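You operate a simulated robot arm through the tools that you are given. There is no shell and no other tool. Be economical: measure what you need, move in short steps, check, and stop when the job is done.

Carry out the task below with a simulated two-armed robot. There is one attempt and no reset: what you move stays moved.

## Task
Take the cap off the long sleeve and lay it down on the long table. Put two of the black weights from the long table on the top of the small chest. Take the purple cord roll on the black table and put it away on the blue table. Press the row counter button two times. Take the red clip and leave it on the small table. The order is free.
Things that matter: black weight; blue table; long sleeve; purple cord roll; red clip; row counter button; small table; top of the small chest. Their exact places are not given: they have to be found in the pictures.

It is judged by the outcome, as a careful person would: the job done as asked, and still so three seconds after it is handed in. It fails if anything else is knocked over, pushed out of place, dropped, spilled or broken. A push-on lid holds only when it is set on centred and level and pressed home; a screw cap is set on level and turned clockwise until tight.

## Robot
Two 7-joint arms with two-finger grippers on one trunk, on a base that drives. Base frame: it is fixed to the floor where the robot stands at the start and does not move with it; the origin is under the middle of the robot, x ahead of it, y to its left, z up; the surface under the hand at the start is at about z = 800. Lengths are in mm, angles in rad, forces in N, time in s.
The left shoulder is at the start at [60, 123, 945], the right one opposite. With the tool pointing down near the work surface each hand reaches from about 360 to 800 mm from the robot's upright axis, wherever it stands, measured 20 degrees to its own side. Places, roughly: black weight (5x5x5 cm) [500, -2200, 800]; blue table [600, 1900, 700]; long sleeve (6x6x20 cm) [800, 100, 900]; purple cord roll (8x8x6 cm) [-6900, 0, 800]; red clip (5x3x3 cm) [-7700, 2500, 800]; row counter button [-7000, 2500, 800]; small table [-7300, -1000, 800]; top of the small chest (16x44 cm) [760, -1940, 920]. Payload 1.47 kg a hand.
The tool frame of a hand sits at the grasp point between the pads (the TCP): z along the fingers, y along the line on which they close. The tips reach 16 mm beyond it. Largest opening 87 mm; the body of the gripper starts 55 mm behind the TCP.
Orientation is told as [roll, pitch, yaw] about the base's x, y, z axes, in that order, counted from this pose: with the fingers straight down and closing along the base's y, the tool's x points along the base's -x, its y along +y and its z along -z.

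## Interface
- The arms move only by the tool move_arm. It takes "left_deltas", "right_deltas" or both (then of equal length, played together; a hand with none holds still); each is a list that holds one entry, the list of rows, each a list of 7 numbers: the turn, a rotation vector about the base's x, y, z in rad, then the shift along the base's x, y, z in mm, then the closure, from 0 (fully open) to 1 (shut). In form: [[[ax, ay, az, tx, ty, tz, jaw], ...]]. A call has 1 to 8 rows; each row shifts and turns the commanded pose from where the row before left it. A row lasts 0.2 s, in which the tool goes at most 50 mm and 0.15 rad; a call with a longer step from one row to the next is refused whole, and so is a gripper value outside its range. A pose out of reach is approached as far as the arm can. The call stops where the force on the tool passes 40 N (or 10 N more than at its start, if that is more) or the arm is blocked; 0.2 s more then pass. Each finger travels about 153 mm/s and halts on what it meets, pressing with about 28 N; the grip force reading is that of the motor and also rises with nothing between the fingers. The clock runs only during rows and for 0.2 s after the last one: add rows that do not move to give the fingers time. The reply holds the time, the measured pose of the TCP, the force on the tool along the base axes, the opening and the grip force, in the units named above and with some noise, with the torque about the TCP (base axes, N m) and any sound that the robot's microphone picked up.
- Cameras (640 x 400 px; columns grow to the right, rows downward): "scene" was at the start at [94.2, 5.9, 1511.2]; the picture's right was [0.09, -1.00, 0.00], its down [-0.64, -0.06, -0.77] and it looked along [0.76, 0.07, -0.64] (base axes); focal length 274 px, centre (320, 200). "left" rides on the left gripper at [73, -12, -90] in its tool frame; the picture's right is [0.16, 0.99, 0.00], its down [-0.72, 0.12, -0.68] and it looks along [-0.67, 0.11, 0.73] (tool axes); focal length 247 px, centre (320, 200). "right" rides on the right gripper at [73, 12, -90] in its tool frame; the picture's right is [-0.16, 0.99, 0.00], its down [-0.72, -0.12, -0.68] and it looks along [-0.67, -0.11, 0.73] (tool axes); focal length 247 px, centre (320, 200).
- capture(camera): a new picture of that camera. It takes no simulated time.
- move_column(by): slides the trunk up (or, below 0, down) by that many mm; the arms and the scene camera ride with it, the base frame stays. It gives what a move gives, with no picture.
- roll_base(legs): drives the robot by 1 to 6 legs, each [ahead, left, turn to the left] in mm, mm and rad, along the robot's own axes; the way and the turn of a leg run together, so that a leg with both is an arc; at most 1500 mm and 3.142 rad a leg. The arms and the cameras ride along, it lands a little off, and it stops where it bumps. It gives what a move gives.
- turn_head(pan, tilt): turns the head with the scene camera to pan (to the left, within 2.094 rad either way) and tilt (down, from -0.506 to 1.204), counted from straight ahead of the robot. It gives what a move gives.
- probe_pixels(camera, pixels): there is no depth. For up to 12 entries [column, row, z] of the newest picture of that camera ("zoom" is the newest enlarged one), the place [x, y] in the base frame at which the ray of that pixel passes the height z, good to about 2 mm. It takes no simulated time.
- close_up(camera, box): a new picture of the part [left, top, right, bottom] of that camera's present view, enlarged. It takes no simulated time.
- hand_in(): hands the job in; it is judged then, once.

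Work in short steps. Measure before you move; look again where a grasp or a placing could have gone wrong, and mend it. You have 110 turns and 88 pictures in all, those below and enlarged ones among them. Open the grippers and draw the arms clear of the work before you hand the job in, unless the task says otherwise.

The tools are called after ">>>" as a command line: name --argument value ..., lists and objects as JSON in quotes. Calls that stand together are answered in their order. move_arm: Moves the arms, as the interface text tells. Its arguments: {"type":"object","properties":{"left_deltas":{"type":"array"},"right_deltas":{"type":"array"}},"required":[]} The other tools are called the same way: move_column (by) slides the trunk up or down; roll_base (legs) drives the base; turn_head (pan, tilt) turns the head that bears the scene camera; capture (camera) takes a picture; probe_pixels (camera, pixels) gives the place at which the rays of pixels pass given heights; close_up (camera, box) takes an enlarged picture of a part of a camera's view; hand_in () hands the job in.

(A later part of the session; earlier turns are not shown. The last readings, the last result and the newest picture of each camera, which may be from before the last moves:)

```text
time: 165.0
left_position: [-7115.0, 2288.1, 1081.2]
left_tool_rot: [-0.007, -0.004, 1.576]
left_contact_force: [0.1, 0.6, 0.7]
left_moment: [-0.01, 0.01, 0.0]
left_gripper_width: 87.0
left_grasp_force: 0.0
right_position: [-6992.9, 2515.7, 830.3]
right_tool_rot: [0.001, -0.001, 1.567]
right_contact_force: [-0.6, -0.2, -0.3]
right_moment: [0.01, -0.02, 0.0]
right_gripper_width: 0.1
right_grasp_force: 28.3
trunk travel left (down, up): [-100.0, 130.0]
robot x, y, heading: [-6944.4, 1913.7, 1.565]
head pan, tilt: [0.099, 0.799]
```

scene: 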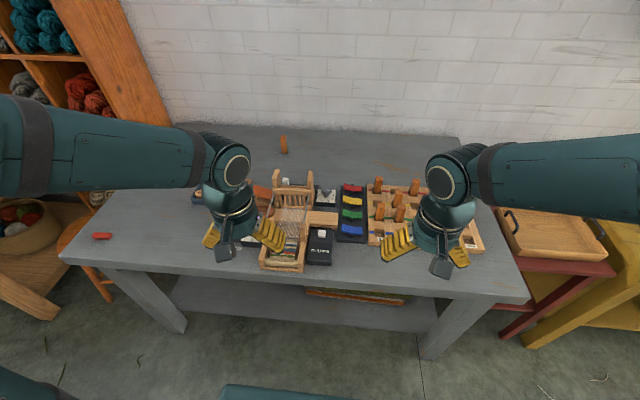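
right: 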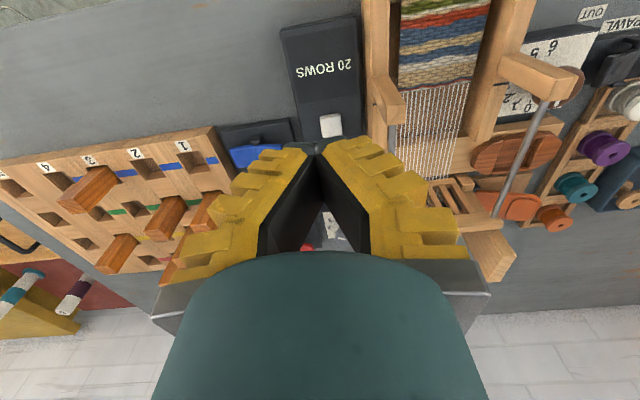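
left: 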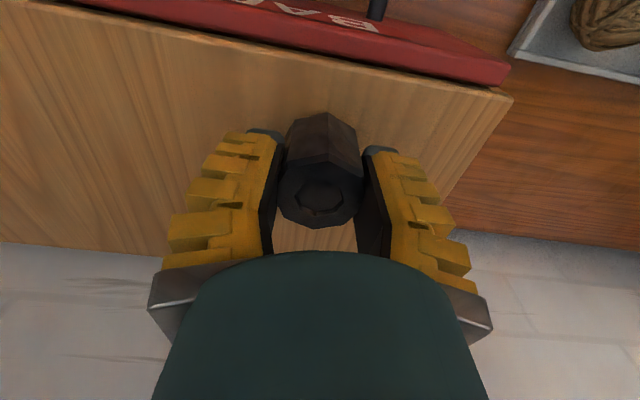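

>>> close_up --camera "right" --box '[220, 60, 420, 260]'

>>> move_arm --right_deltas '[[[0, 0, 0, 0, 0, -1, 1], [0, 0, 0, 0, 0, -1, 1], [0, 0, 0, 0, 0, 0, 1]]]'

```text
2.00 times, centred on (320, 160) of right
```

zoom: 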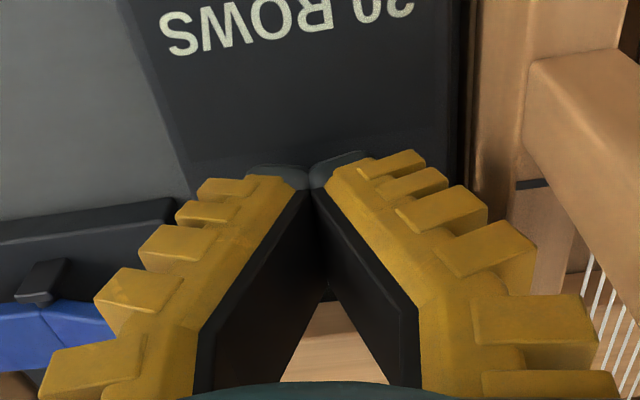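

```text
time: 165.8
left_position: [-7113.1, 2288.7, 1079.9]
left_tool_rot: [-0.008, -0.004, 1.574]
left_contact_force: [0.5, 1.2, -0.5]
left_moment: [0.02, 0.02, -0.03]
left_gripper_width: 87.1
left_grasp_force: 0.2
right_position: [-6992.8, 2515.6, 828.1]
right_tool_rot: [0.0, 0.001, 1.564]
right_contact_force: [-0.3, 0.2, 1.3]
right_moment: [-0.02, 0.0, -0.03]
right_gripper_width: 6.1
right_grasp_force: 28.2
trunk travel left (down, up): [-100.0, 130.0]
robot x, y, heading: [-6941.8, 1914.7, 1.568]
head pan, tilt: [0.099, 0.799]
```

The fingers have been wedged apart slightly (6 mm) at their seam. Lift, shift 6 mm so that one finger tip is centred on the button, and press again.

>>> move_arm --right_deltas '[[[0, 0, 0, 0, 0, 8, 1], [0, 0, 0, 6, 0, 0, 1], [0, 0, 0, 0, 0, -5, 1], [0, 0, 0, 0, 0, -2, 1], [0, 0, 0, 0, 0, -1, 1], [0, 0, 0, 0, 0, -1, 1], [0, 0, 0, 0, 0, 0, 1]]]'

```text
time: 167.4
left_position: [-7113.6, 2289.6, 1081.6]
left_tool_rot: [-0.008, -0.003, 1.577]
left_contact_force: [0.6, 0.8, -0.3]
left_moment: [-0.02, 0.01, -0.02]
left_gripper_width: 87.2
left_grasp_force: 0.0
right_position: [-6987.4, 2515.1, 826.1]
right_tool_rot: [-0.001, 0.0, 1.567]
right_contact_force: [-0.3, 0.1, 1.9]
right_moment: [0.05, 0.04, 0.03]
right_gripper_width: 0.0
right_grasp_force: 28.2
trunk travel left (down, up): [-100.0, 130.0]
robot x, y, heading: [-6942.5, 1914.9, 1.56]
head pan, tilt: [0.099, 0.799]
```

Slight upward force (1.9 N). Press further.

>>> move_arm --right_deltas '[[[0, 0, 0, 0, 0, -1, 1], [0, 0, 0, 0, 0, -1, 1], [0, 0, 0, 0, 0, 0, 1]]]'

```text
time: 168.2
left_position: [-7114.1, 2288.0, 1080.9]
left_tool_rot: [-0.006, -0.004, 1.575]
left_contact_force: [0.5, -0.3, -0.1]
left_moment: [-0.01, 0.02, -0.01]
left_gripper_width: 87.1
left_grasp_force: 0.1
right_position: [-6986.8, 2516.3, 825.1]
right_tool_rot: [-0.001, 0.0, 1.567]
right_contact_force: [0.5, -0.9, 1.8]
right_moment: [0.0, 0.02, 0.01]
right_gripper_width: 0.0
right_grasp_force: 28.1
trunk travel left (down, up): [-100.0, 130.0]
robot x, y, heading: [-6943.5, 1917.4, 1.564]
head pan, tilt: [0.099, 0.799]
heard: click
```

A click: first press registered. Release by 8 mm, and read.

>>> move_arm --right_deltas '[[[0, 0, 0, 0, 0, 8, 1], [0, 0, 0, 0, 0, 4, 1], [0, 0, 0, 0, 0, 0, 1]]]'

>>> move_arm --right_deltas '[[[0, 0, 0, 0, 0, -6, 1], [0, 0, 0, 0, 0, -3, 1], [0, 0, 0, 0, 0, -2, 1], [0, 0, 0, 0, 0, -1, 1], [0, 0, 0, 0, 0, 0, 1]]]'

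```text
time: 169.0
left_position: [-7114.3, 2288.3, 1080.2]
left_tool_rot: [-0.006, -0.004, 1.577]
left_contact_force: [0.5, 0.3, -0.2]
left_moment: [0.01, 0.0, 0.01]
left_gripper_width: 86.8
left_grasp_force: 0.0
right_position: [-6987.6, 2517.6, 837.0]
right_tool_rot: [-0.001, 0.001, 1.566]
right_contact_force: [0.3, -0.5, -1.0]
right_moment: [0.0, -0.02, 0.0]
right_gripper_width: 0.0
right_grasp_force: 28.0
trunk travel left (down, up): [-100.0, 130.0]
robot x, y, heading: [-6941.9, 1914.1, 1.572]
head pan, tilt: [0.099, 0.799]
```

```text
time: 170.2
left_position: [-7114.6, 2288.8, 1080.0]
left_tool_rot: [-0.009, -0.003, 1.577]
left_contact_force: [-0.1, 0.4, -0.3]
left_moment: [0.01, 0.0, -0.01]
left_gripper_width: 86.9
left_grasp_force: 0.1
right_position: [-6987.5, 2516.8, 825.2]
right_tool_rot: [-0.001, -0.001, 1.566]
right_contact_force: [-1.1, -0.5, 1.9]
right_moment: [0.04, 0.01, 0.02]
right_gripper_width: 5.9
right_grasp_force: 27.8
trunk travel left (down, up): [-100.0, 130.0]
robot x, y, heading: [-6941.6, 1914.5, 1.571]
head pan, tilt: [0.099, 0.799]
heard: click
```

Second click heard. Rise straight up and draw the right hand back; then check the counter.

>>> move_arm --right_deltas '[[[0, 0, 0, 0, 0, 15, 1], [0, 0, 0, 0, 0, 45, 1], [0, 0, 0, 0, 0, 45, 1], [0, 0, 0, 0, 0, 45, 1], [0, 0, 0, 25, -35, 20, 1], [0, 0, 0, 35, -35, 20, 0.5], [0, 0, 0, 35, -35, 20, 0], [0, 0, 0, 35, -35, 20, 0]]]'

>>> close_up --camera "scene" --box '[230, 170, 390, 270]'

```text
refused: row 6 steps farther than a row can; nothing moved
```

```text
4.00 times, centred on (310, 220) of scene
```

zoom: 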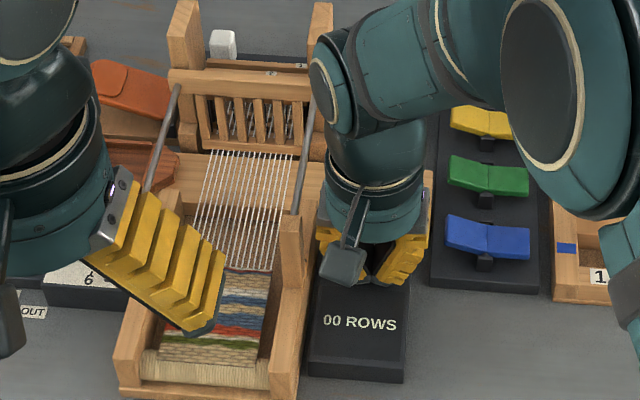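

Two clicks, and the display went 20→00, i.e. two steps. Redo the retreat with shorter rows.

>>> move_arm --right_deltas '[[[0, 0, 0, 0, 0, 15, 1], [0, 0, 0, 0, 0, 45, 1], [0, 0, 0, 0, 0, 45, 1], [0, 0, 0, 0, 0, 45, 1], [0, 0, 0, 20, -30, 20, 1], [0, 0, 0, 30, -30, 20, 0.5], [0, 0, 0, 30, -30, 20, 0], [0, 0, 0, 30, -30, 20, 0]]]'

>>> move_arm --right_deltas '[[[0, 0, 0, 20, -45, 5, 0], [0, 0, 0, 10, -45, 5, 0], [0, 0, 0, 0, -45, 0, 0]]]'

```text
time: 172.0
left_position: [-7113.1, 2287.9, 1080.7]
left_tool_rot: [-0.004, -0.004, 1.576]
left_contact_force: [0.1, 0.3, -0.1]
left_moment: [0.02, 0.03, 0.0]
left_gripper_width: 86.9
left_grasp_force: 0.0
right_position: [-6874.9, 2393.4, 1056.6]
right_tool_rot: [0.0, -0.001, 1.567]
right_contact_force: [0.2, 0.0, -0.7]
right_moment: [0.04, 0.01, 0.0]
right_gripper_width: 87.1
right_grasp_force: 0.1
trunk travel left (down, up): [-100.0, 130.0]
robot x, y, heading: [-6939.0, 1916.7, 1.569]
head pan, tilt: [0.099, 0.799]
```

```text
time: 172.8
left_position: [-7113.9, 2288.2, 1081.9]
left_tool_rot: [-0.007, -0.005, 1.574]
left_contact_force: [1.2, -0.3, 0.6]
left_moment: [0.07, -0.01, -0.02]
left_gripper_width: 87.2
left_grasp_force: 0.1
right_position: [-6845.8, 2260.2, 1066.0]
right_tool_rot: [-0.001, -0.001, 1.564]
right_contact_force: [0.1, -1.0, -0.7]
right_moment: [0.01, -0.01, 0.01]
right_gripper_width: 87.0
right_grasp_force: 0.2
trunk travel left (down, up): [-100.0, 130.0]
robot x, y, heading: [-6941.7, 1914.4, 1.566]
head pan, tilt: [0.099, 0.799]
```

Now the red clip at (-7670,2452): strafe left 400 mm.

>>> roll_base --legs '[[-20, 0, 0], [0, 380, 0]]'

>>> turn_head --pan 0.45 --tilt 0.8

>>> capture --camera "scene"

```text
time: 177.0
left_position: [-7483.7, 2271.3, 1080.0]
left_tool_rot: [-0.005, -0.003, 1.574]
left_contact_force: [0.8, -0.4, -0.6]
left_moment: [-0.02, 0.0, 0.03]
left_gripper_width: 86.8
left_grasp_force: 0.0
right_position: [-7215.2, 2242.5, 1064.8]
right_tool_rot: [0.001, -0.001, 1.565]
right_contact_force: [0.2, 0.2, -1.0]
right_moment: [-0.03, -0.01, -0.02]
right_gripper_width: 87.0
right_grasp_force: 0.0
trunk travel left (down, up): [-100.0, 130.0]
robot x, y, heading: [-7304.7, 1894.5, 1.568]
head pan, tilt: [0.099, 0.799]
```

```text
time: 177.8
left_position: [-7482.5, 2270.3, 1079.9]
left_tool_rot: [-0.008, -0.002, 1.575]
left_contact_force: [-0.1, -0.3, -0.2]
left_moment: [-0.04, -0.01, 0.0]
left_gripper_width: 87.1
left_grasp_force: 0.2
right_position: [-7215.4, 2243.0, 1066.3]
right_tool_rot: [0.001, -0.001, 1.566]
right_contact_force: [-0.3, -0.3, -0.6]
right_moment: [0.01, 0.01, 0.0]
right_gripper_width: 87.0
right_grasp_force: 0.1
trunk travel left (down, up): [-100.0, 130.0]
robot x, y, heading: [-7311.0, 1894.9, 1.563]
head pan, tilt: [0.45, 0.799]
```

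```text
33 pictures are left
```

scene: 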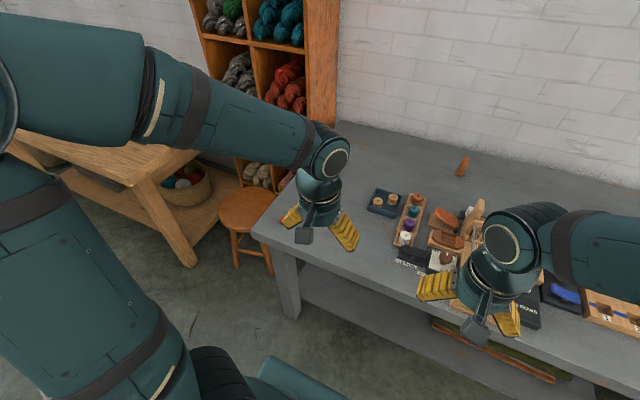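

The clip is behind the left hand now; move the left hand above it and look with its camera.

>>> move_arm --left_deltas '[[[0, 0, 0, -30, 27, -20, 0], [0, 0, 0, -30, 27, -20, 0], [0, 0, 0, -30, 27, -20, 0], [0, 0, 0, -30, 27, -20, 0], [0, 0, 0, -30, 27, -20, 0], [0, 0, 0, -30, 27, -20, 0], [0, 0, 0, 0, 0, 0, 0]]]'

>>> capture --camera "left"

```text
time: 179.4
left_position: [-7662.6, 2432.0, 960.7]
left_tool_rot: [-0.007, -0.005, 1.575]
left_contact_force: [0.4, 0.6, 0.7]
left_moment: [0.01, 0.02, -0.01]
left_gripper_width: 87.2
left_grasp_force: 0.1
right_position: [-7216.3, 2241.7, 1065.8]
right_tool_rot: [-0.001, -0.001, 1.566]
right_contact_force: [0.8, 0.1, 0.5]
right_moment: [0.02, -0.01, 0.0]
right_gripper_width: 87.0
right_grasp_force: 0.0
trunk travel left (down, up): [-100.0, 130.0]
robot x, y, heading: [-7306.8, 1899.0, 1.564]
head pan, tilt: [0.45, 0.799]
```

```text
32 pictures are left
```

left: 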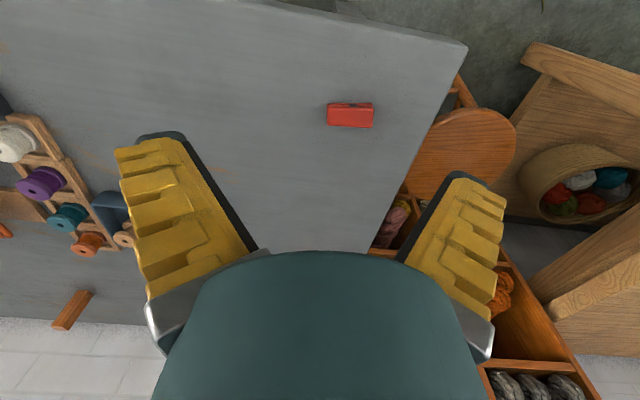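

Clip at (350,115), long axis along the hand's closing direction. Probe its corners.

>>> probe_pixels --camera "left" --pixels '[[350, 113, 815], [328, 104, 815], [373, 104, 815], [327, 124, 815], [372, 127, 815], [350, 125, 800], [350, 113, 825]]'

>>> close_up --camera "left" --box '[300, 80, 400, 150]'

```text
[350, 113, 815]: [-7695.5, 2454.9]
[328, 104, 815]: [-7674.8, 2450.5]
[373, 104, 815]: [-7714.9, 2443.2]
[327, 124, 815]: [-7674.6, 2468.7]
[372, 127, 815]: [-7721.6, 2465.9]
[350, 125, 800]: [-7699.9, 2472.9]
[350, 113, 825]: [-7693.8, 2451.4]
```

```text
5.71 times, centred on (350, 115) of left
```

zoom: 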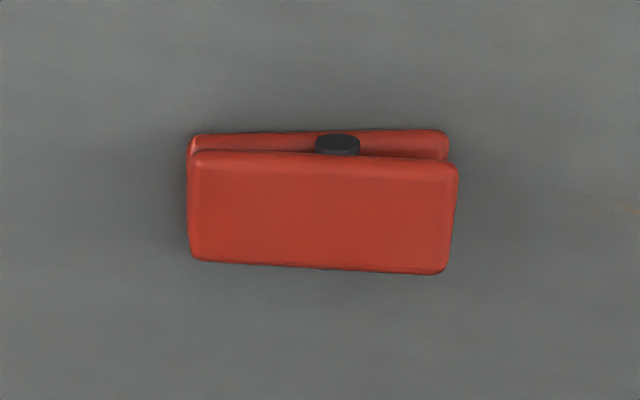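

Clip centre ≈ (-7696,2457), ~45 mm along the closing line. Descend over it and close.

>>> move_arm --left_deltas '[[[0, 0, 0, -33.5, 25, -15, 0], [0, 0, 0, 0, 0, -45, 0], [0, 0, 0, 0, 0, -45, 0], [0, 0, 0, 0, 0, -35, 0], [0, 0, 0, 0, 0, 0, 0], [0, 0, 0, 0, 0, 0, 0.4], [0, 0, 0, 0, 0, 0, 0.7], [0, 0, 0, 0, 0, 0, 0.7]]]'

>>> capture --camera "left"

```text
time: 181.2
left_position: [-7695.4, 2459.7, 821.2]
left_tool_rot: [-0.007, -0.003, 1.575]
left_contact_force: [-0.3, 0.7, 0.3]
left_moment: [0.03, -0.01, -0.03]
left_gripper_width: 32.2
left_grasp_force: 4.9
right_position: [-7216.7, 2243.4, 1065.1]
right_tool_rot: [0.0, 0.001, 1.565]
right_contact_force: [-0.1, 0.5, -0.2]
right_moment: [0.02, -0.02, 0.02]
right_gripper_width: 86.9
right_grasp_force: 0.1
trunk travel left (down, up): [-100.0, 130.0]
robot x, y, heading: [-7308.4, 1897.5, 1.567]
head pan, tilt: [0.45, 0.799]
```

```text
30 pictures are left
```

left: 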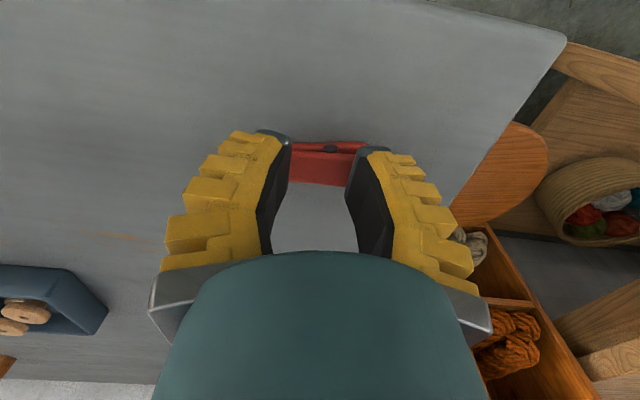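

The fingers closed without gripping; the clip shows behind the tips at rows 145–185. Open a little, and probe where it is.

>>> probe_pixels --camera "left" --pixels '[[327, 148, 815], [327, 183, 815], [327, 148, 808], [327, 183, 808], [327, 183, 800], [327, 155, 815]]'

>>> move_arm --left_deltas '[[[0, 0, 0, 0, 0, 0, 0.4], [0, 0, 0, 0, 0, 0, 0], [0, 0, 0, 0, 0, 0, 0], [0, 0, 0, 0, 0, 30, 0]]]'

>>> capture --camera "left"

```text
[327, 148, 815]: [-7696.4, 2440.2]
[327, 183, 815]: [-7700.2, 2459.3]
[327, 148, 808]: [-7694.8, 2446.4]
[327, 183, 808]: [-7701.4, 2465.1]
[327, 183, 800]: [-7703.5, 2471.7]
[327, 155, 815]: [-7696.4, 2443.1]
```

```text
time: 182.2
left_position: [-7694.3, 2458.1, 852.2]
left_tool_rot: [-0.008, -0.004, 1.576]
left_contact_force: [-0.1, 0.1, -0.2]
left_moment: [0.02, 0.05, -0.01]
left_gripper_width: 86.8
left_grasp_force: 0.1
right_position: [-7215.1, 2241.8, 1065.8]
right_tool_rot: [0.0, 0.0, 1.566]
right_contact_force: [-1.1, -0.4, 0.5]
right_moment: [0.03, 0.05, 0.0]
right_gripper_width: 87.1
right_grasp_force: 0.0
trunk travel left (down, up): [-100.0, 130.0]
robot x, y, heading: [-7313.8, 1894.4, 1.564]
head pan, tilt: [0.45, 0.799]
```

```text
29 pictures are left
```

left: 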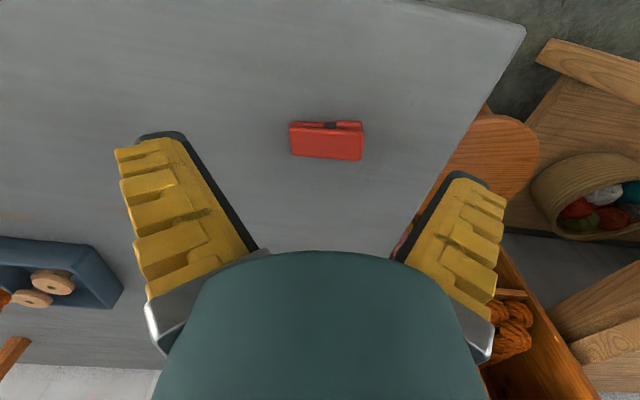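

Triangulating two views suggests that this table is lower (~775), so the clip top is near 795. Probe at that height.

>>> probe_pixels --camera "left" --pixels '[[291, 128, 795], [363, 130, 795], [291, 153, 795], [362, 160, 795], [327, 145, 795], [327, 145, 785]]'

```text
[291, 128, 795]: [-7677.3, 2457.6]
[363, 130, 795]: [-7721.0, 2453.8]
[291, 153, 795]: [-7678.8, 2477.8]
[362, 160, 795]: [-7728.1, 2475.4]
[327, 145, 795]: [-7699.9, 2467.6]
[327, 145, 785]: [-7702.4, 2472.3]
```

Clip centre ≈ (-7701,2468). Descend in steps to z≈800 with force check.

>>> move_arm --left_deltas '[[[0, 0, 0, -6.5, 10, -10, 0], [0, 0, 0, 0, 0, -25, 0], [0, 0, 0, 0, 0, -10, 0], [0, 0, 0, 0, 0, -4, 0], [0, 0, 0, 0, 0, -3, 0], [0, 0, 0, 0, 0, 0, 0]]]'

>>> capture --camera "left"

```text
time: 183.6
left_position: [-7701.8, 2467.2, 798.0]
left_tool_rot: [-0.006, -0.002, 1.574]
left_contact_force: [-0.1, -1.0, 0.7]
left_moment: [0.01, 0.04, 0.02]
left_gripper_width: 86.9
left_grasp_force: 0.0
right_position: [-7215.9, 2244.1, 1065.3]
right_tool_rot: [0.0, 0.0, 1.566]
right_contact_force: [0.6, 0.0, -0.4]
right_moment: [0.01, -0.01, 0.02]
right_gripper_width: 87.1
right_grasp_force: 0.1
trunk travel left (down, up): [-100.0, 130.0]
robot x, y, heading: [-7309.0, 1896.9, 1.561]
head pan, tilt: [0.45, 0.799]
```

```text
28 pictures are left
```

left: 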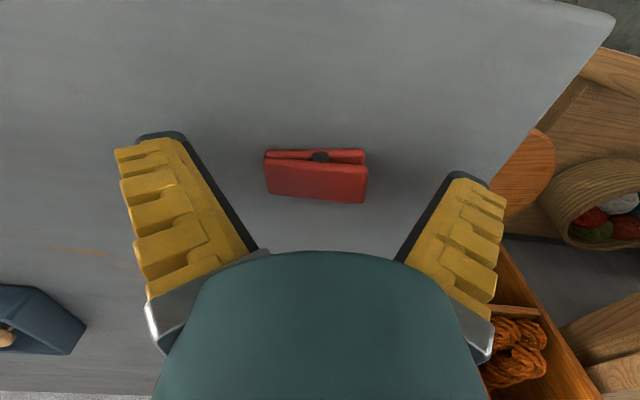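

The clip is now at the TCP (row ~180, centred). Close.

>>> move_arm --left_deltas '[[[0, 0, 0, 0, 0, 0, 0.3], [0, 0, 0, 0, 0, 0, 0.6], [0, 0, 0, 0, 0, 0, 0.8], [0, 0, 0, 0, 0, 0, 0.8]]]'

>>> move_arm --left_deltas '[[[0, 0, 0, 0, 0, 10, 0.8], [0, 0, 0, 0, 0, 40, 0.8], [0, 0, 0, 0, 0, 45, 0.8], [0, 0, 0, 0, 0, 45, 0.8], [0, 0, 0, 0, 0, 45, 0.8], [0, 0, 0, 0, 0, 45, 0.8], [0, 0, 0, 0, 0, 40, 0.8]]]'

>>> capture --camera "left"

```text
time: 184.6
left_position: [-7702.9, 2468.6, 798.4]
left_tool_rot: [-0.008, -0.004, 1.573]
left_contact_force: [-0.1, 0.6, -0.7]
left_moment: [0.0, -0.03, -0.04]
left_gripper_width: 45.2
left_grasp_force: 28.1
right_position: [-7216.3, 2242.4, 1066.1]
right_tool_rot: [0.0, -0.001, 1.566]
right_contact_force: [0.4, -0.4, -0.3]
right_moment: [-0.01, -0.01, 0.01]
right_gripper_width: 86.9
right_grasp_force: 0.1
trunk travel left (down, up): [-100.0, 130.0]
robot x, y, heading: [-7313.0, 1897.5, 1.559]
head pan, tilt: [0.45, 0.799]
```

```text
time: 186.2
left_position: [-7702.1, 2466.6, 1069.1]
left_tool_rot: [-0.006, -0.003, 1.574]
left_contact_force: [-0.8, -0.3, -0.2]
left_moment: [0.0, -0.03, -0.02]
left_gripper_width: 45.2
left_grasp_force: 27.6
right_position: [-7214.8, 2242.6, 1065.3]
right_tool_rot: [0.001, -0.001, 1.566]
right_contact_force: [-0.6, 0.1, -0.3]
right_moment: [0.0, 0.0, -0.02]
right_gripper_width: 86.9
right_grasp_force: 0.1
trunk travel left (down, up): [-100.0, 130.0]
robot x, y, heading: [-7310.4, 1897.3, 1.564]
head pan, tilt: [0.45, 0.799]
```

```text
27 pictures are left
```

left: 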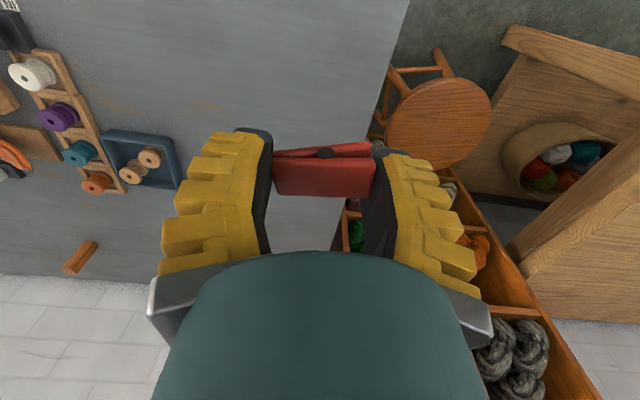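

Clip held. Fold the left hand, then back off, turn to face -x and go to the front of the black table for a look.

>>> move_arm --left_deltas '[[[0, 0, 0, 35, -30, 0, 0.8], [0, 0, 0, 35, -30, 0, 0.8], [0, 0, 0, 35, -30, 0, 0.8], [0, 0, 0, 35, -30, 0, 0.8], [0, 0, 0, 35, -30, 0, 0.8], [0, 0, 0, 30, -30, 0, 0.8]]]'

>>> roll_base --legs '[[-350, 0, 0], [0, 0, 1.57], [-1150, 0, 0], [0, 1400, 0]]'

>>> turn_head --pan 0.25 --tilt 0.6

>>> capture --camera "scene"

```text
time: 187.6
left_position: [-7497.7, 2287.4, 1067.9]
left_tool_rot: [-0.007, -0.005, 1.574]
left_contact_force: [0.1, -0.9, 0.3]
left_moment: [-0.01, 0.02, 0.0]
left_gripper_width: 45.2
left_grasp_force: 27.8
right_position: [-7214.5, 2242.9, 1065.1]
right_tool_rot: [0.001, 0.0, 1.567]
right_contact_force: [-0.7, 1.4, 0.7]
right_moment: [-0.02, 0.02, -0.03]
right_gripper_width: 87.1
right_grasp_force: 0.0
trunk travel left (down, up): [-100.0, 130.0]
robot x, y, heading: [-7310.3, 1896.5, 1.564]
head pan, tilt: [0.45, 0.799]
```

```text
time: 211.2
left_position: [-6560.0, -17.6, 1068.2]
left_tool_rot: [-0.008, -0.003, -3.135]
left_contact_force: [-0.4, -0.4, -0.3]
left_moment: [-0.03, -0.01, -0.02]
left_gripper_width: 47.2
left_grasp_force: 28.5
right_position: [-6516.0, 266.3, 1066.4]
right_tool_rot: [-0.001, 0.0, 3.138]
right_contact_force: [0.4, 0.2, -0.3]
right_moment: [-0.01, 0.01, -0.03]
right_gripper_width: 87.1
right_grasp_force: 0.0
trunk travel left (down, up): [-100.0, 130.0]
robot x, y, heading: [-6171.8, 170.5, 3.139]
head pan, tilt: [0.45, 0.799]
```

```text
time: 211.9
left_position: [-6559.0, -17.2, 1068.1]
left_tool_rot: [-0.008, -0.003, -3.137]
left_contact_force: [0.2, 1.4, -0.7]
left_moment: [-0.03, -0.02, -0.02]
left_gripper_width: 46.8
left_grasp_force: 27.7
right_position: [-6516.6, 265.1, 1065.5]
right_tool_rot: [0.001, 0.0, 3.139]
right_contact_force: [0.4, 0.5, -1.0]
right_moment: [0.01, 0.01, 0.01]
right_gripper_width: 87.2
right_grasp_force: 0.1
trunk travel left (down, up): [-100.0, 130.0]
robot x, y, heading: [-6168.8, 170.0, 3.14]
head pan, tilt: [0.25, 0.6]
```

```text
26 pictures are left
```

scene: 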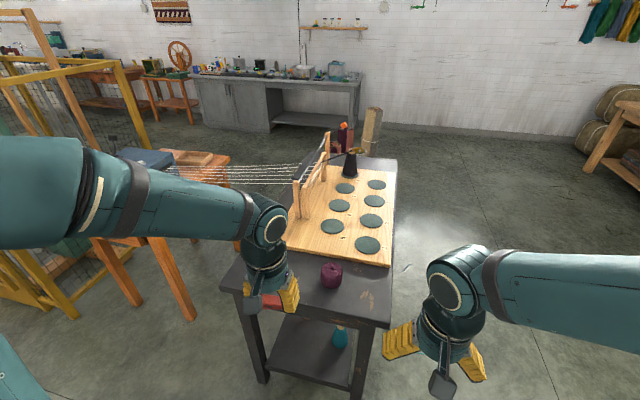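

The purple roll is at (331,274) near the black table's front edge. I zoom and probe it; the right hand will take it.

>>> close_up --camera "scene" --box '[260, 220, 420, 320]'

>>> probe_pixels --camera "scene" --pixels '[[331, 267, 850], [331, 287, 800], [320, 275, 825], [343, 275, 825], [255, 290, 800], [390, 328, 800], [235, 385, 0], [222, 285, 800], [240, 285, 780]]'

```text
4.00 times, centred on (340, 270) of scene
```

zoom: 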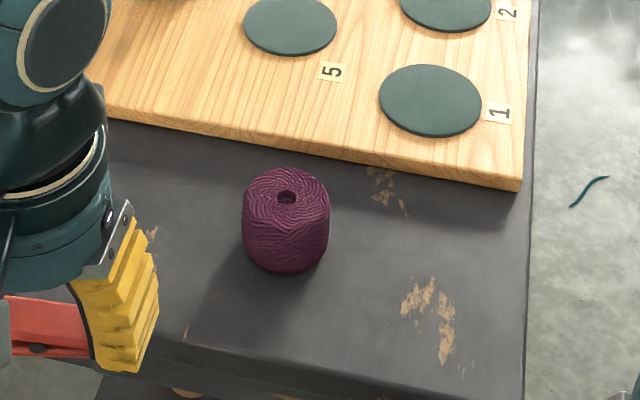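

```text
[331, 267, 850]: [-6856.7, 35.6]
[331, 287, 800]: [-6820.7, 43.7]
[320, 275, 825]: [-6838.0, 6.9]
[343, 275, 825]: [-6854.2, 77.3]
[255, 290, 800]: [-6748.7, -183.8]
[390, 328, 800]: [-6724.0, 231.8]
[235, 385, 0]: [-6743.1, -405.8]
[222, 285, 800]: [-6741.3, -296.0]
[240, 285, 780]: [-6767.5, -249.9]
```

Roll ≈72 mm wide at about (-6850,40). Move the base 130 ahead and 220 left, then bring the right hand over it.

>>> roll_base --legs '[[120, 0, 0], [0, 200, 0]]'

>>> move_arm --right_deltas '[[[0, 0, 0, -30, -10, -20, 0], [0, 0, 0, -30, -10, -20, 0], [0, 0, 0, -30, -5, -20, 0], [0, 0, 0, -30, -5, -10, 0], [0, 0, 0, 0, 0, 0, 0]]]'

>>> capture --camera "right"

```text
time: 215.1
left_position: [-6679.8, -217.5, 1068.5]
left_tool_rot: [-0.009, -0.003, -3.136]
left_contact_force: [-0.1, -0.4, -0.4]
left_moment: [0.01, 0.01, 0.01]
left_gripper_width: 47.0
left_grasp_force: 28.6
right_position: [-6633.9, 65.3, 1066.2]
right_tool_rot: [0.0, 0.001, 3.137]
right_contact_force: [-0.5, -0.6, 1.1]
right_moment: [0.03, 0.0, 0.02]
right_gripper_width: 87.3
right_grasp_force: 0.1
trunk travel left (down, up): [-100.0, 130.0]
robot x, y, heading: [-6289.4, -28.1, 3.132]
head pan, tilt: [0.25, 0.6]
```

```text
time: 216.3
left_position: [-6678.4, -215.3, 1068.4]
left_tool_rot: [-0.007, -0.004, -3.136]
left_contact_force: [-0.8, 0.4, 0.0]
left_moment: [0.04, 0.0, 0.0]
left_gripper_width: 46.8
left_grasp_force: 28.2
right_position: [-6757.1, 38.1, 994.1]
right_tool_rot: [0.0, 0.0, 3.136]
right_contact_force: [0.3, -0.8, 0.4]
right_moment: [0.01, 0.02, -0.01]
right_gripper_width: 87.1
right_grasp_force: 0.1
trunk travel left (down, up): [-100.0, 130.0]
robot x, y, heading: [-6290.7, -29.4, 3.132]
head pan, tilt: [0.25, 0.6]
```

```text
24 pictures are left
```

right: 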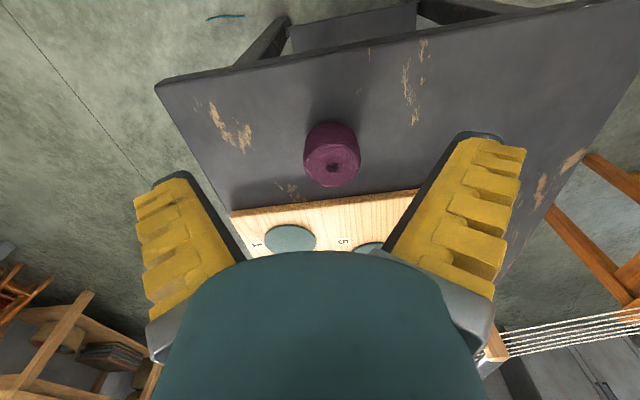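

Triangulate the hole on top: (333,166) here and zoom (286,197) earlier; and the side edges.

>>> probe_pixels --camera "right" --pixels '[[333, 166, 800], [333, 166, 830], [333, 166, 850], [304, 163, 830], [362, 163, 830], [333, 187, 830], [333, 150, 830]]'

>>> probe_pixels --camera "zoom" --pixels '[[286, 197, 800], [286, 197, 830], [286, 197, 850], [286, 272, 770], [286, 272, 780], [286, 272, 800]]'

```text
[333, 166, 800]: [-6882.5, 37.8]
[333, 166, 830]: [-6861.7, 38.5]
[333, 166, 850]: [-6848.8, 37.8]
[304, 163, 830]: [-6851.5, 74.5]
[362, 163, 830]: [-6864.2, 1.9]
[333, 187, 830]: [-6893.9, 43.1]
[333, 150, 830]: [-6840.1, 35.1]
```

```text
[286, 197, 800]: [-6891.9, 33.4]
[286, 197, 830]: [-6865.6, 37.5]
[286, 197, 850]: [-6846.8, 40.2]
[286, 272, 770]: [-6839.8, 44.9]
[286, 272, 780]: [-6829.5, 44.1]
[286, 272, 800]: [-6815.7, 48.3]
```

Roll ≈ (-6851,38), top z≈848. Move over and lower to z≈880 with the fingers just above its top, and check the centring.

>>> move_arm --right_deltas '[[[0, 0, 0, -47, 0, -10, 0], [0, 0, 0, -47, 0, -10, 0], [0, 0, 0, 0, 0, -45, 0], [0, 0, 0, 0, 0, -42, 0], [0, 0, 0, 0, 0, 0, 0]]]'

>>> capture --camera "right"

```text
time: 217.5
left_position: [-6679.4, -216.9, 1068.1]
left_tool_rot: [-0.006, -0.005, -3.136]
left_contact_force: [0.0, -0.4, 0.6]
left_moment: [0.0, 0.01, 0.01]
left_gripper_width: 46.7
left_grasp_force: 28.4
right_position: [-6846.9, 37.6, 889.3]
right_tool_rot: [0.0, 0.0, 3.135]
right_contact_force: [1.2, -0.6, 0.4]
right_moment: [0.0, 0.01, 0.03]
right_gripper_width: 86.8
right_grasp_force: 0.1
trunk travel left (down, up): [-100.0, 130.0]
robot x, y, heading: [-6289.8, -32.2, 3.138]
head pan, tilt: [0.25, 0.6]
```

```text
23 pictures are left
```

right: 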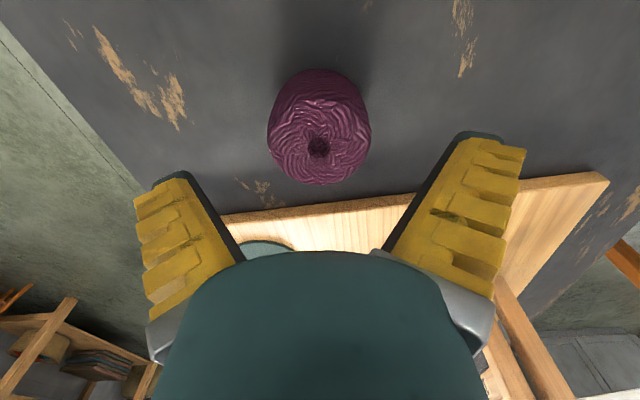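

Hole at (318,148): well centred sideways. Check its x.

>>> probe_pixels --camera "right" --pixels '[[318, 148, 848], [318, 148, 838], [267, 125, 835], [371, 125, 835]]'

```text
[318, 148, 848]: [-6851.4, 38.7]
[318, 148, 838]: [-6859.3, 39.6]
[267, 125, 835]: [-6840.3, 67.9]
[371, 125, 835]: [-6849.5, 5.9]
```

Adjust -5 in x, descend to z≈828 and close.

>>> move_arm --right_deltas '[[[0, 0, 0, -5, 0.5, -15, 0], [0, 0, 0, 0, 0, -20, 0], [0, 0, 0, 0, 0, -20, 0], [0, 0, 0, 0, 0, -6, 0], [0, 0, 0, 0, 0, 0, 0.2], [0, 0, 0, 0, 0, 0, 0.4], [0, 0, 0, 0, 0, 0, 0.6]]]'

>>> move_arm --right_deltas '[[[0, 0, 0, 0, 0, 10, 0.6], [0, 0, 0, 0, 0, 30, 0.6], [0, 0, 0, 0, 0, 45, 0.6], [0, 0, 0, 0, 0, 45, 0.6], [0, 0, 0, 0, 0, 45, 0.6], [0, 0, 0, 45, 0, 20, 0.6], [0, 0, 0, 45, 0, 15, 0.6], [0, 0, 0, 45, 0, 15, 0.6]]]'

>>> capture --camera "right"

```text
time: 219.1
left_position: [-6677.8, -217.1, 1069.4]
left_tool_rot: [-0.005, -0.004, -3.138]
left_contact_force: [0.4, 0.2, 0.3]
left_moment: [0.01, -0.02, -0.01]
left_gripper_width: 46.9
left_grasp_force: 27.8
right_position: [-6853.9, 36.5, 827.6]
right_tool_rot: [0.0, -0.001, 3.136]
right_contact_force: [-0.3, 0.3, 0.4]
right_moment: [0.04, -0.01, -0.03]
right_gripper_width: 70.8
right_grasp_force: 27.7
trunk travel left (down, up): [-100.0, 130.0]
robot x, y, heading: [-6289.5, -29.7, 3.135]
head pan, tilt: [0.25, 0.6]
```

```text
time: 220.9
left_position: [-6678.4, -217.2, 1070.1]
left_tool_rot: [-0.006, -0.006, -3.135]
left_contact_force: [-0.7, -0.1, 0.3]
left_moment: [0.01, 0.02, 0.01]
left_gripper_width: 46.7
left_grasp_force: 28.0
right_position: [-6716.9, 36.7, 1054.7]
right_tool_rot: [0.001, 0.0, 3.136]
right_contact_force: [0.8, -0.7, -0.7]
right_moment: [-0.02, 0.04, 0.01]
right_gripper_width: 70.7
right_grasp_force: 28.3
trunk travel left (down, up): [-100.0, 130.0]
robot x, y, heading: [-6287.3, -26.6, 3.143]
head pan, tilt: [0.25, 0.6]
```

```text
22 pictures are left
```

right: 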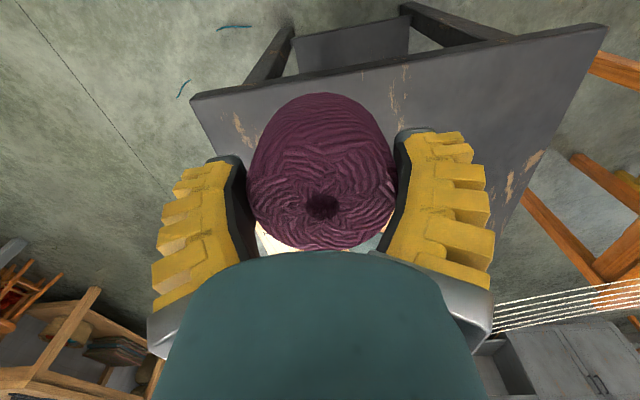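

Roll held. Retract it slightly and strafe left to in front of the small table, then look.

>>> roll_base --legs '[[-80, 0, 0], [0, 920, 0]]'

>>> turn_head --pan 0.15 --tilt 0.6

>>> capture --camera "scene"

```text
time: 229.9
left_position: [-6601.1, -1121.9, 1068.0]
left_tool_rot: [-0.006, -0.003, -3.135]
left_contact_force: [0.0, 0.3, -0.1]
left_moment: [0.02, -0.01, 0.02]
left_gripper_width: 46.3
left_grasp_force: 28.0
right_position: [-6640.0, -869.5, 1052.8]
right_tool_rot: [-0.001, -0.001, 3.139]
right_contact_force: [-0.5, -0.5, -0.5]
right_moment: [-0.03, -0.01, 0.03]
right_gripper_width: 70.3
right_grasp_force: 28.3
trunk travel left (down, up): [-100.0, 130.0]
robot x, y, heading: [-6209.3, -930.5, 3.141]
head pan, tilt: [0.25, 0.6]
```

```text
time: 230.5
left_position: [-6600.1, -1121.4, 1069.0]
left_tool_rot: [-0.005, -0.004, -3.137]
left_contact_force: [-0.2, 0.5, -0.5]
left_moment: [0.01, 0.01, 0.02]
left_gripper_width: 46.4
left_grasp_force: 27.9
right_position: [-6642.1, -869.4, 1052.8]
right_tool_rot: [0.0, -0.001, 3.141]
right_contact_force: [0.5, -0.3, -0.7]
right_moment: [0.0, 0.01, 0.01]
right_gripper_width: 70.4
right_grasp_force: 27.8
trunk travel left (down, up): [-100.0, 130.0]
robot x, y, heading: [-6213.3, -930.5, 3.138]
head pan, tilt: [0.15, 0.6]
```

```text
21 pictures are left
```

scene: 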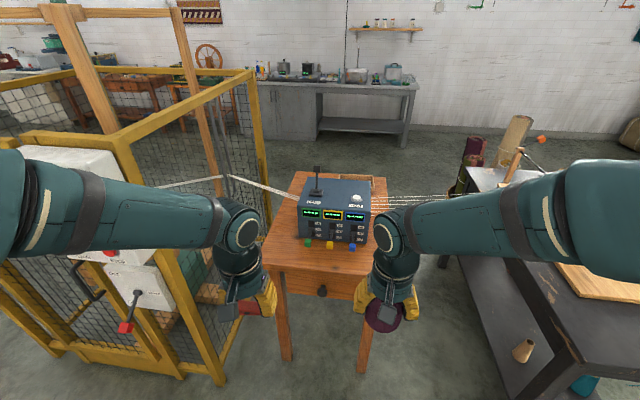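

Small table with a console; free strips at its front and left, around (283,235). Probe corners.

>>> probe_pixels --camera "scene" --pixels '[[262, 264, 800], [355, 277, 800], [300, 242, 800], [298, 174, 800], [283, 240, 800], [305, 260, 800], [262, 264, 760], [285, 362, 0], [365, 372, 0], [240, 380, 0], [365, 248, 800], [320, 190, 800]]'

>>> close_up --camera "scene" --box '[230, 160, 410, 300]'

```text
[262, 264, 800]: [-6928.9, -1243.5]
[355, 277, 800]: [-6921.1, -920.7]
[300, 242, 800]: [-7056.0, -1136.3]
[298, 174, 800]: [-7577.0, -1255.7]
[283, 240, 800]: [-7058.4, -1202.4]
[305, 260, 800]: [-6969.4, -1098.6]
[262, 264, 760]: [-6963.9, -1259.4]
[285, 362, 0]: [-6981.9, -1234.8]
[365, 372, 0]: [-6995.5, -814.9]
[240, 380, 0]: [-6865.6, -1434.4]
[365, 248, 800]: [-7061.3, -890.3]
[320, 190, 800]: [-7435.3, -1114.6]
```

```text
2.86 times, centred on (320, 230) of scene
```

zoom: 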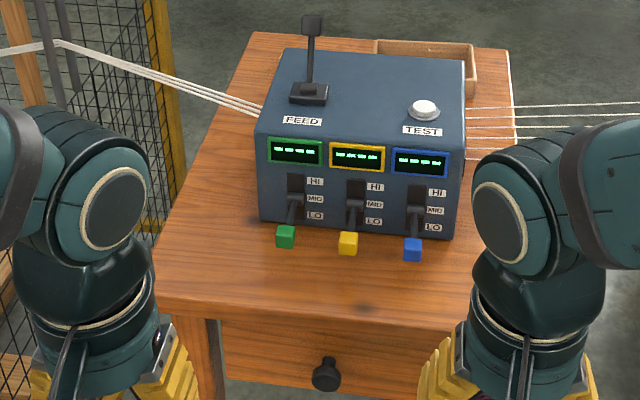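

Free spot front-left of the console near (-7010,-1180). Drive ahead 260 and bring the left hand over it.

>>> roll_base --legs '[[260, 0, 0]]'

>>> move_arm --left_deltas '[[[0, 0, 0, -38, -15, -15, 0.8], [0, 0, 0, -38, -15, -25, 0.8], [0, 0, 0, -38, -15, -30, 0.8], [0, 0, 0, -35, -12, -30, 0.8], [0, 0, 0, 0, 0, -30, 0.8], [0, 0, 0, 0, 0, -30, 0.8], [0, 0, 0, 0, 0, 0, 0.8]]]'

>>> capture --camera "left"

>>> capture --camera "scene"

```text
time: 232.4
left_position: [-6862.2, -1123.9, 1068.3]
left_tool_rot: [-0.007, -0.003, -3.128]
left_contact_force: [-0.7, 0.2, 1.0]
left_moment: [-0.03, 0.0, 0.0]
left_gripper_width: 46.1
left_grasp_force: 28.4
right_position: [-6903.8, -870.5, 1052.9]
right_tool_rot: [0.0, 0.002, -3.14]
right_contact_force: [-0.1, -0.6, -1.1]
right_moment: [-0.01, -0.03, -0.02]
right_gripper_width: 70.1
right_grasp_force: 28.1
trunk travel left (down, up): [-100.0, 130.0]
robot x, y, heading: [-6472.0, -930.9, -3.144]
head pan, tilt: [0.15, 0.6]
```

```text
refused: row 3 steps farther than a row can; nothing moved
```

```text
19 pictures are left
```

left: 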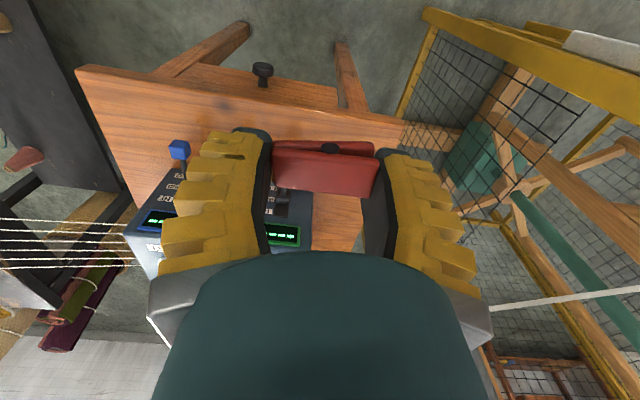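

```text
18 pictures are left
```

scene: 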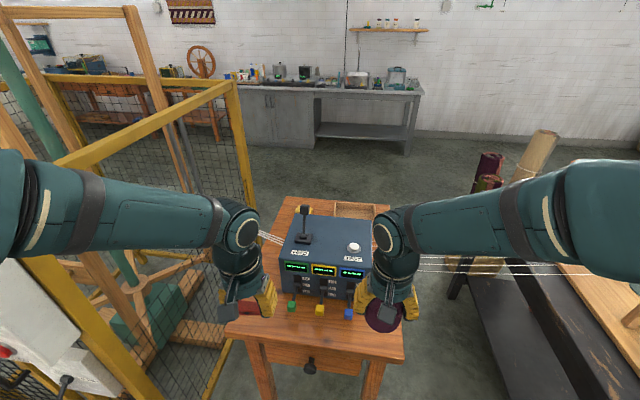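

Triangulate the table top's height with the front corner: scene (404,358) versus left camera (78,68); also the left corner.

>>> probe_pixels --camera "scene" --pixels '[[404, 358, 760], [404, 358, 780], [404, 358, 800], [226, 331, 780], [226, 331, 800]]'

>>> probe_pixels --camera "left" --pixels '[[78, 70, 760], [78, 70, 780], [78, 70, 800], [404, 120, 780], [404, 120, 800], [262, 190, 800]]'

```text
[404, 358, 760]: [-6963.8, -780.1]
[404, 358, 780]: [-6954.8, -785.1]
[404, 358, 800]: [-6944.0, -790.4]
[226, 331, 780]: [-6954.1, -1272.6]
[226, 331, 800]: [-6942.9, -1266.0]
```

```text
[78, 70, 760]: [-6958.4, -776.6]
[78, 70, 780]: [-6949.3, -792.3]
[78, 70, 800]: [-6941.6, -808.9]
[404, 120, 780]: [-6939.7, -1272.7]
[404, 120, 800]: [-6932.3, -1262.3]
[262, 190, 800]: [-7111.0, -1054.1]
```

Table top z≈768. Take the left hand to (-7010,-1185) at z≈830.

>>> move_arm --left_deltas '[[[0, 0, 0, -42, -17, 0, 0.8], [0, 0, 0, -42, -17, 0, 0.8], [0, 0, 0, -35, -14, -25, 0.8], [0, 0, 0, -29, -13, -35, 0.8], [0, 0, 0, 0, 0, -45, 0.8], [0, 0, 0, 0, 0, -45, 0.8], [0, 0, 0, 0, 0, -45, 0.8], [0, 0, 0, 0, 0, -43, 0.8]]]'

>>> capture --camera "left"

```text
time: 234.2
left_position: [-7009.7, -1184.2, 828.7]
left_tool_rot: [-0.006, -0.004, -3.128]
left_contact_force: [-0.6, 0.6, -0.1]
left_moment: [0.01, -0.03, 0.01]
left_gripper_width: 46.5
left_grasp_force: 27.7
right_position: [-6903.4, -870.9, 1053.8]
right_tool_rot: [-0.001, 0.002, -3.139]
right_contact_force: [-0.4, -0.3, -1.0]
right_moment: [0.01, -0.02, 0.0]
right_gripper_width: 70.0
right_grasp_force: 27.8
trunk travel left (down, up): [-100.0, 130.0]
robot x, y, heading: [-6474.5, -931.4, -3.14]
head pan, tilt: [0.15, 0.6]
```

```text
17 pictures are left
```

left: 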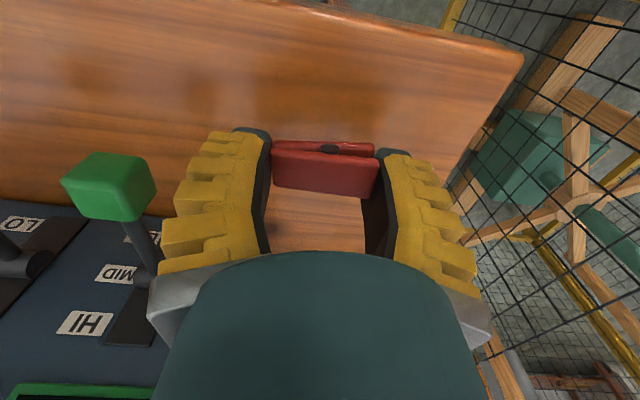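

The green lever is close to the finger's opening side. Shift 22 mm away from it, then lower gently to contact.

>>> move_arm --left_deltas '[[[0, 0, 0, 5, -22, 0, 0.8], [0, 0, 0, 0, 0, -15, 0.8], [0, 0, 0, 0, 0, -8, 0.8], [0, 0, 0, 0, 0, -3, 0.8], [0, 0, 0, 0, 0, -3, 0.8], [0, 0, 0, 0, 0, -2, 0.8]]]'

```text
time: 235.6
left_position: [-7004.6, -1205.4, 798.3]
left_tool_rot: [-0.006, -0.004, -3.13]
left_contact_force: [-1.2, -0.2, -0.1]
left_moment: [-0.02, 0.01, -0.04]
left_gripper_width: 46.2
left_grasp_force: 28.5
right_position: [-6902.4, -870.7, 1053.4]
right_tool_rot: [0.0, 0.0, -3.14]
right_contact_force: [0.4, -0.3, -0.1]
right_moment: [0.0, 0.0, 0.04]
right_gripper_width: 70.2
right_grasp_force: 28.0
trunk travel left (down, up): [-100.0, 130.0]
robot x, y, heading: [-6470.5, -934.6, -3.141]
head pan, tilt: [0.15, 0.6]
```

No contact at 798; continue in 2 mm steps.

>>> move_arm --left_deltas '[[[0, 0, 0, 0, 0, -2, 0.8], [0, 0, 0, 0, 0, -2, 0.8], [0, 0, 0, 0, 0, -2, 0.8], [0, 0, 0, 0, 0, -2, 0.8], [0, 0, 0, 0, 0, -1, 0.8]]]'

```text
time: 236.7
left_position: [-7006.0, -1206.7, 796.3]
left_tool_rot: [-0.006, -0.01, -3.128]
left_contact_force: [9.1, 2.0, 23.9]
left_moment: [-0.27, -0.36, 0.17]
left_gripper_width: 47.3
left_grasp_force: 28.1
right_position: [-6901.4, -870.3, 1054.8]
right_tool_rot: [-0.001, 0.0, -3.137]
right_contact_force: [0.2, 0.6, -1.0]
right_moment: [0.0, -0.01, -0.03]
right_gripper_width: 69.8
right_grasp_force: 28.2
trunk travel left (down, up): [-100.0, 130.0]
robot x, y, heading: [-6472.6, -934.4, -3.138]
head pan, tilt: [0.15, 0.6]
stopped in row 5 (left hand): the force on the tool passed its limit at 42 N (the readings are from after the stop); the commanded pose is now the measured one
```

Contact. Relieve 2 mm, open partly, and rise.

>>> move_arm --left_deltas '[[[0, 0, 0, 0, 0, 2, 0.8], [0, 0, 0, 0, 0, 0, 0.4], [0, 0, 0, 0, 0, 0, 0.3], [0, 0, 0, 0, 0, 0, 0.25], [0, 0, 0, 0, 0, 20, 0.25], [0, 0, 0, 0, 0, 40, 0.25], [0, 0, 0, 0, 0, 45, 0.25], [0, 0, 0, 0, 0, 45, 0.25]]]'

>>> capture --camera "left"

```text
time: 238.5
left_position: [-7006.1, -1204.5, 945.8]
left_tool_rot: [-0.005, -0.01, -3.129]
left_contact_force: [1.5, -0.5, 0.3]
left_moment: [0.03, -0.02, -0.02]
left_gripper_width: 69.5
left_grasp_force: 2.9
right_position: [-6903.1, -871.1, 1053.9]
right_tool_rot: [0.0, -0.001, -3.14]
right_contact_force: [0.8, 0.7, -0.6]
right_moment: [0.03, -0.02, -0.03]
right_gripper_width: 70.2
right_grasp_force: 27.8
trunk travel left (down, up): [-100.0, 130.0]
robot x, y, heading: [-6474.7, -931.7, -3.14]
head pan, tilt: [0.15, 0.6]
```

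```text
16 pictures are left
```

left: 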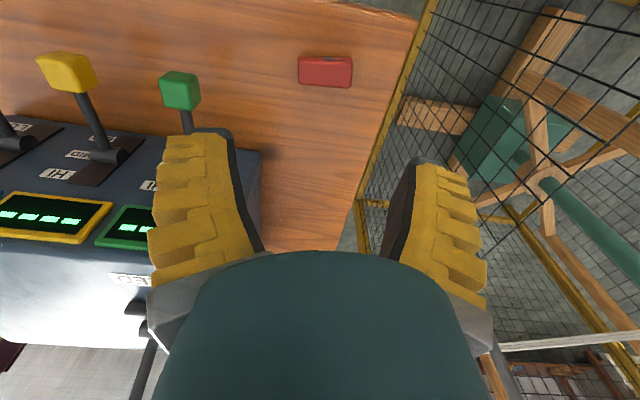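

The clip lies flat on the small table, levers untouched. Retract the left hand, back off, and strafe right back to the corridor.

>>> move_arm --left_deltas '[[[0, 0, 0, 0, 0, 45, 0.2], [0, 0, 0, 5, 5, 45, 0], [0, 0, 0, 35, 20, 20, 0], [0, 0, 0, 40, 20, 10, 0], [0, 0, 0, 40, 20, 10, 0], [0, 0, 0, 40, 20, 0, 0]]]' --right_deltas '[[[0, 0, 0, 0, 0, 0, 0.6], [0, 0, 0, 10, 0, 0, 0.6], [0, 0, 0, 20, 0, 0, 0.6], [0, 0, 0, 20, 0, 0, 0.6], [0, 0, 0, 10, 0, 0, 0.6], [0, 0, 0, 0, 0, 0, 0.6]]]'

>>> roll_base --legs '[[-300, 0, 0], [0, -1340, 0], [0, -1340, 0]]'

```text
time: 239.9
left_position: [-6846.1, -1121.6, 1074.3]
left_tool_rot: [-0.005, -0.012, -3.13]
left_contact_force: [-0.1, 0.1, 0.4]
left_moment: [0.0, 0.0, 0.01]
left_gripper_width: 87.0
left_grasp_force: 0.1
right_position: [-6843.2, -870.0, 1054.5]
right_tool_rot: [0.001, 0.0, -3.137]
right_contact_force: [-0.1, -0.4, -0.4]
right_moment: [0.03, 0.0, -0.02]
right_gripper_width: 69.8
right_grasp_force: 27.5
trunk travel left (down, up): [-100.0, 130.0]
robot x, y, heading: [-6470.7, -931.4, -3.143]
head pan, tilt: [0.15, 0.6]
```

```text
time: 265.2
left_position: [-6509.9, 1583.1, 1074.5]
left_tool_rot: [-0.006, -0.008, 3.141]
left_contact_force: [0.0, 0.8, -1.2]
left_moment: [0.03, 0.0, -0.01]
left_gripper_width: 87.1
left_grasp_force: 0.1
right_position: [-6502.0, 1834.1, 1054.2]
right_tool_rot: [0.0, 0.0, 3.131]
right_contact_force: [-0.4, 0.0, -0.9]
right_moment: [0.03, 0.04, 0.04]
right_gripper_width: 68.7
right_grasp_force: 27.4
trunk travel left (down, up): [-100.0, 130.0]
robot x, y, heading: [-6135.2, 1767.6, 3.131]
head pan, tilt: [0.15, 0.6]
```

Now drive backward along the corridor, in two stages.

>>> roll_base --legs '[[-1500, -70, 0.01], [-1500, -110, 0]]'

```text
refused: leg 1 is longer than a leg can be; nothing moved
```

>>> roll_base --legs '[[-1450, -70, 0.01], [-1450, -110, 0]]'

```text
time: 279.3
left_position: [-3594.3, 1724.1, 1073.6]
left_tool_rot: [-0.007, -0.011, 3.135]
left_contact_force: [-0.2, -0.3, -0.8]
left_moment: [0.01, 0.0, 0.0]
left_gripper_width: 86.9
left_grasp_force: 0.1
right_position: [-3586.3, 1973.9, 1054.3]
right_tool_rot: [0.001, 0.0, 3.124]
right_contact_force: [-0.2, -0.8, -1.3]
right_moment: [-0.04, -0.03, 0.01]
right_gripper_width: 68.5
right_grasp_force: 28.1
trunk travel left (down, up): [-100.0, 130.0]
robot x, y, heading: [-3214.2, 1902.8, 3.125]
head pan, tilt: [0.15, 0.6]
```

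>>> roll_base --legs '[[-1450, -60, 0.015], [-1450, -45, 0]]'

```text
time: 293.3
left_position: [-691.9, 1828.1, 1073.2]
left_tool_rot: [-0.004, -0.011, -3.111]
left_contact_force: [0.3, -0.4, 0.3]
left_moment: [0.01, 0.0, 0.01]
left_gripper_width: 87.1
left_grasp_force: 0.0
right_position: [-692.6, 2079.8, 1053.8]
right_tool_rot: [0.0, 0.0, -3.123]
right_contact_force: [0.6, 0.3, -0.8]
right_moment: [-0.01, -0.02, -0.02]
right_gripper_width: 68.5
right_grasp_force: 27.8
trunk travel left (down, up): [-100.0, 130.0]
robot x, y, heading: [-318.3, 2023.4, -3.124]
head pan, tilt: [0.15, 0.6]
```

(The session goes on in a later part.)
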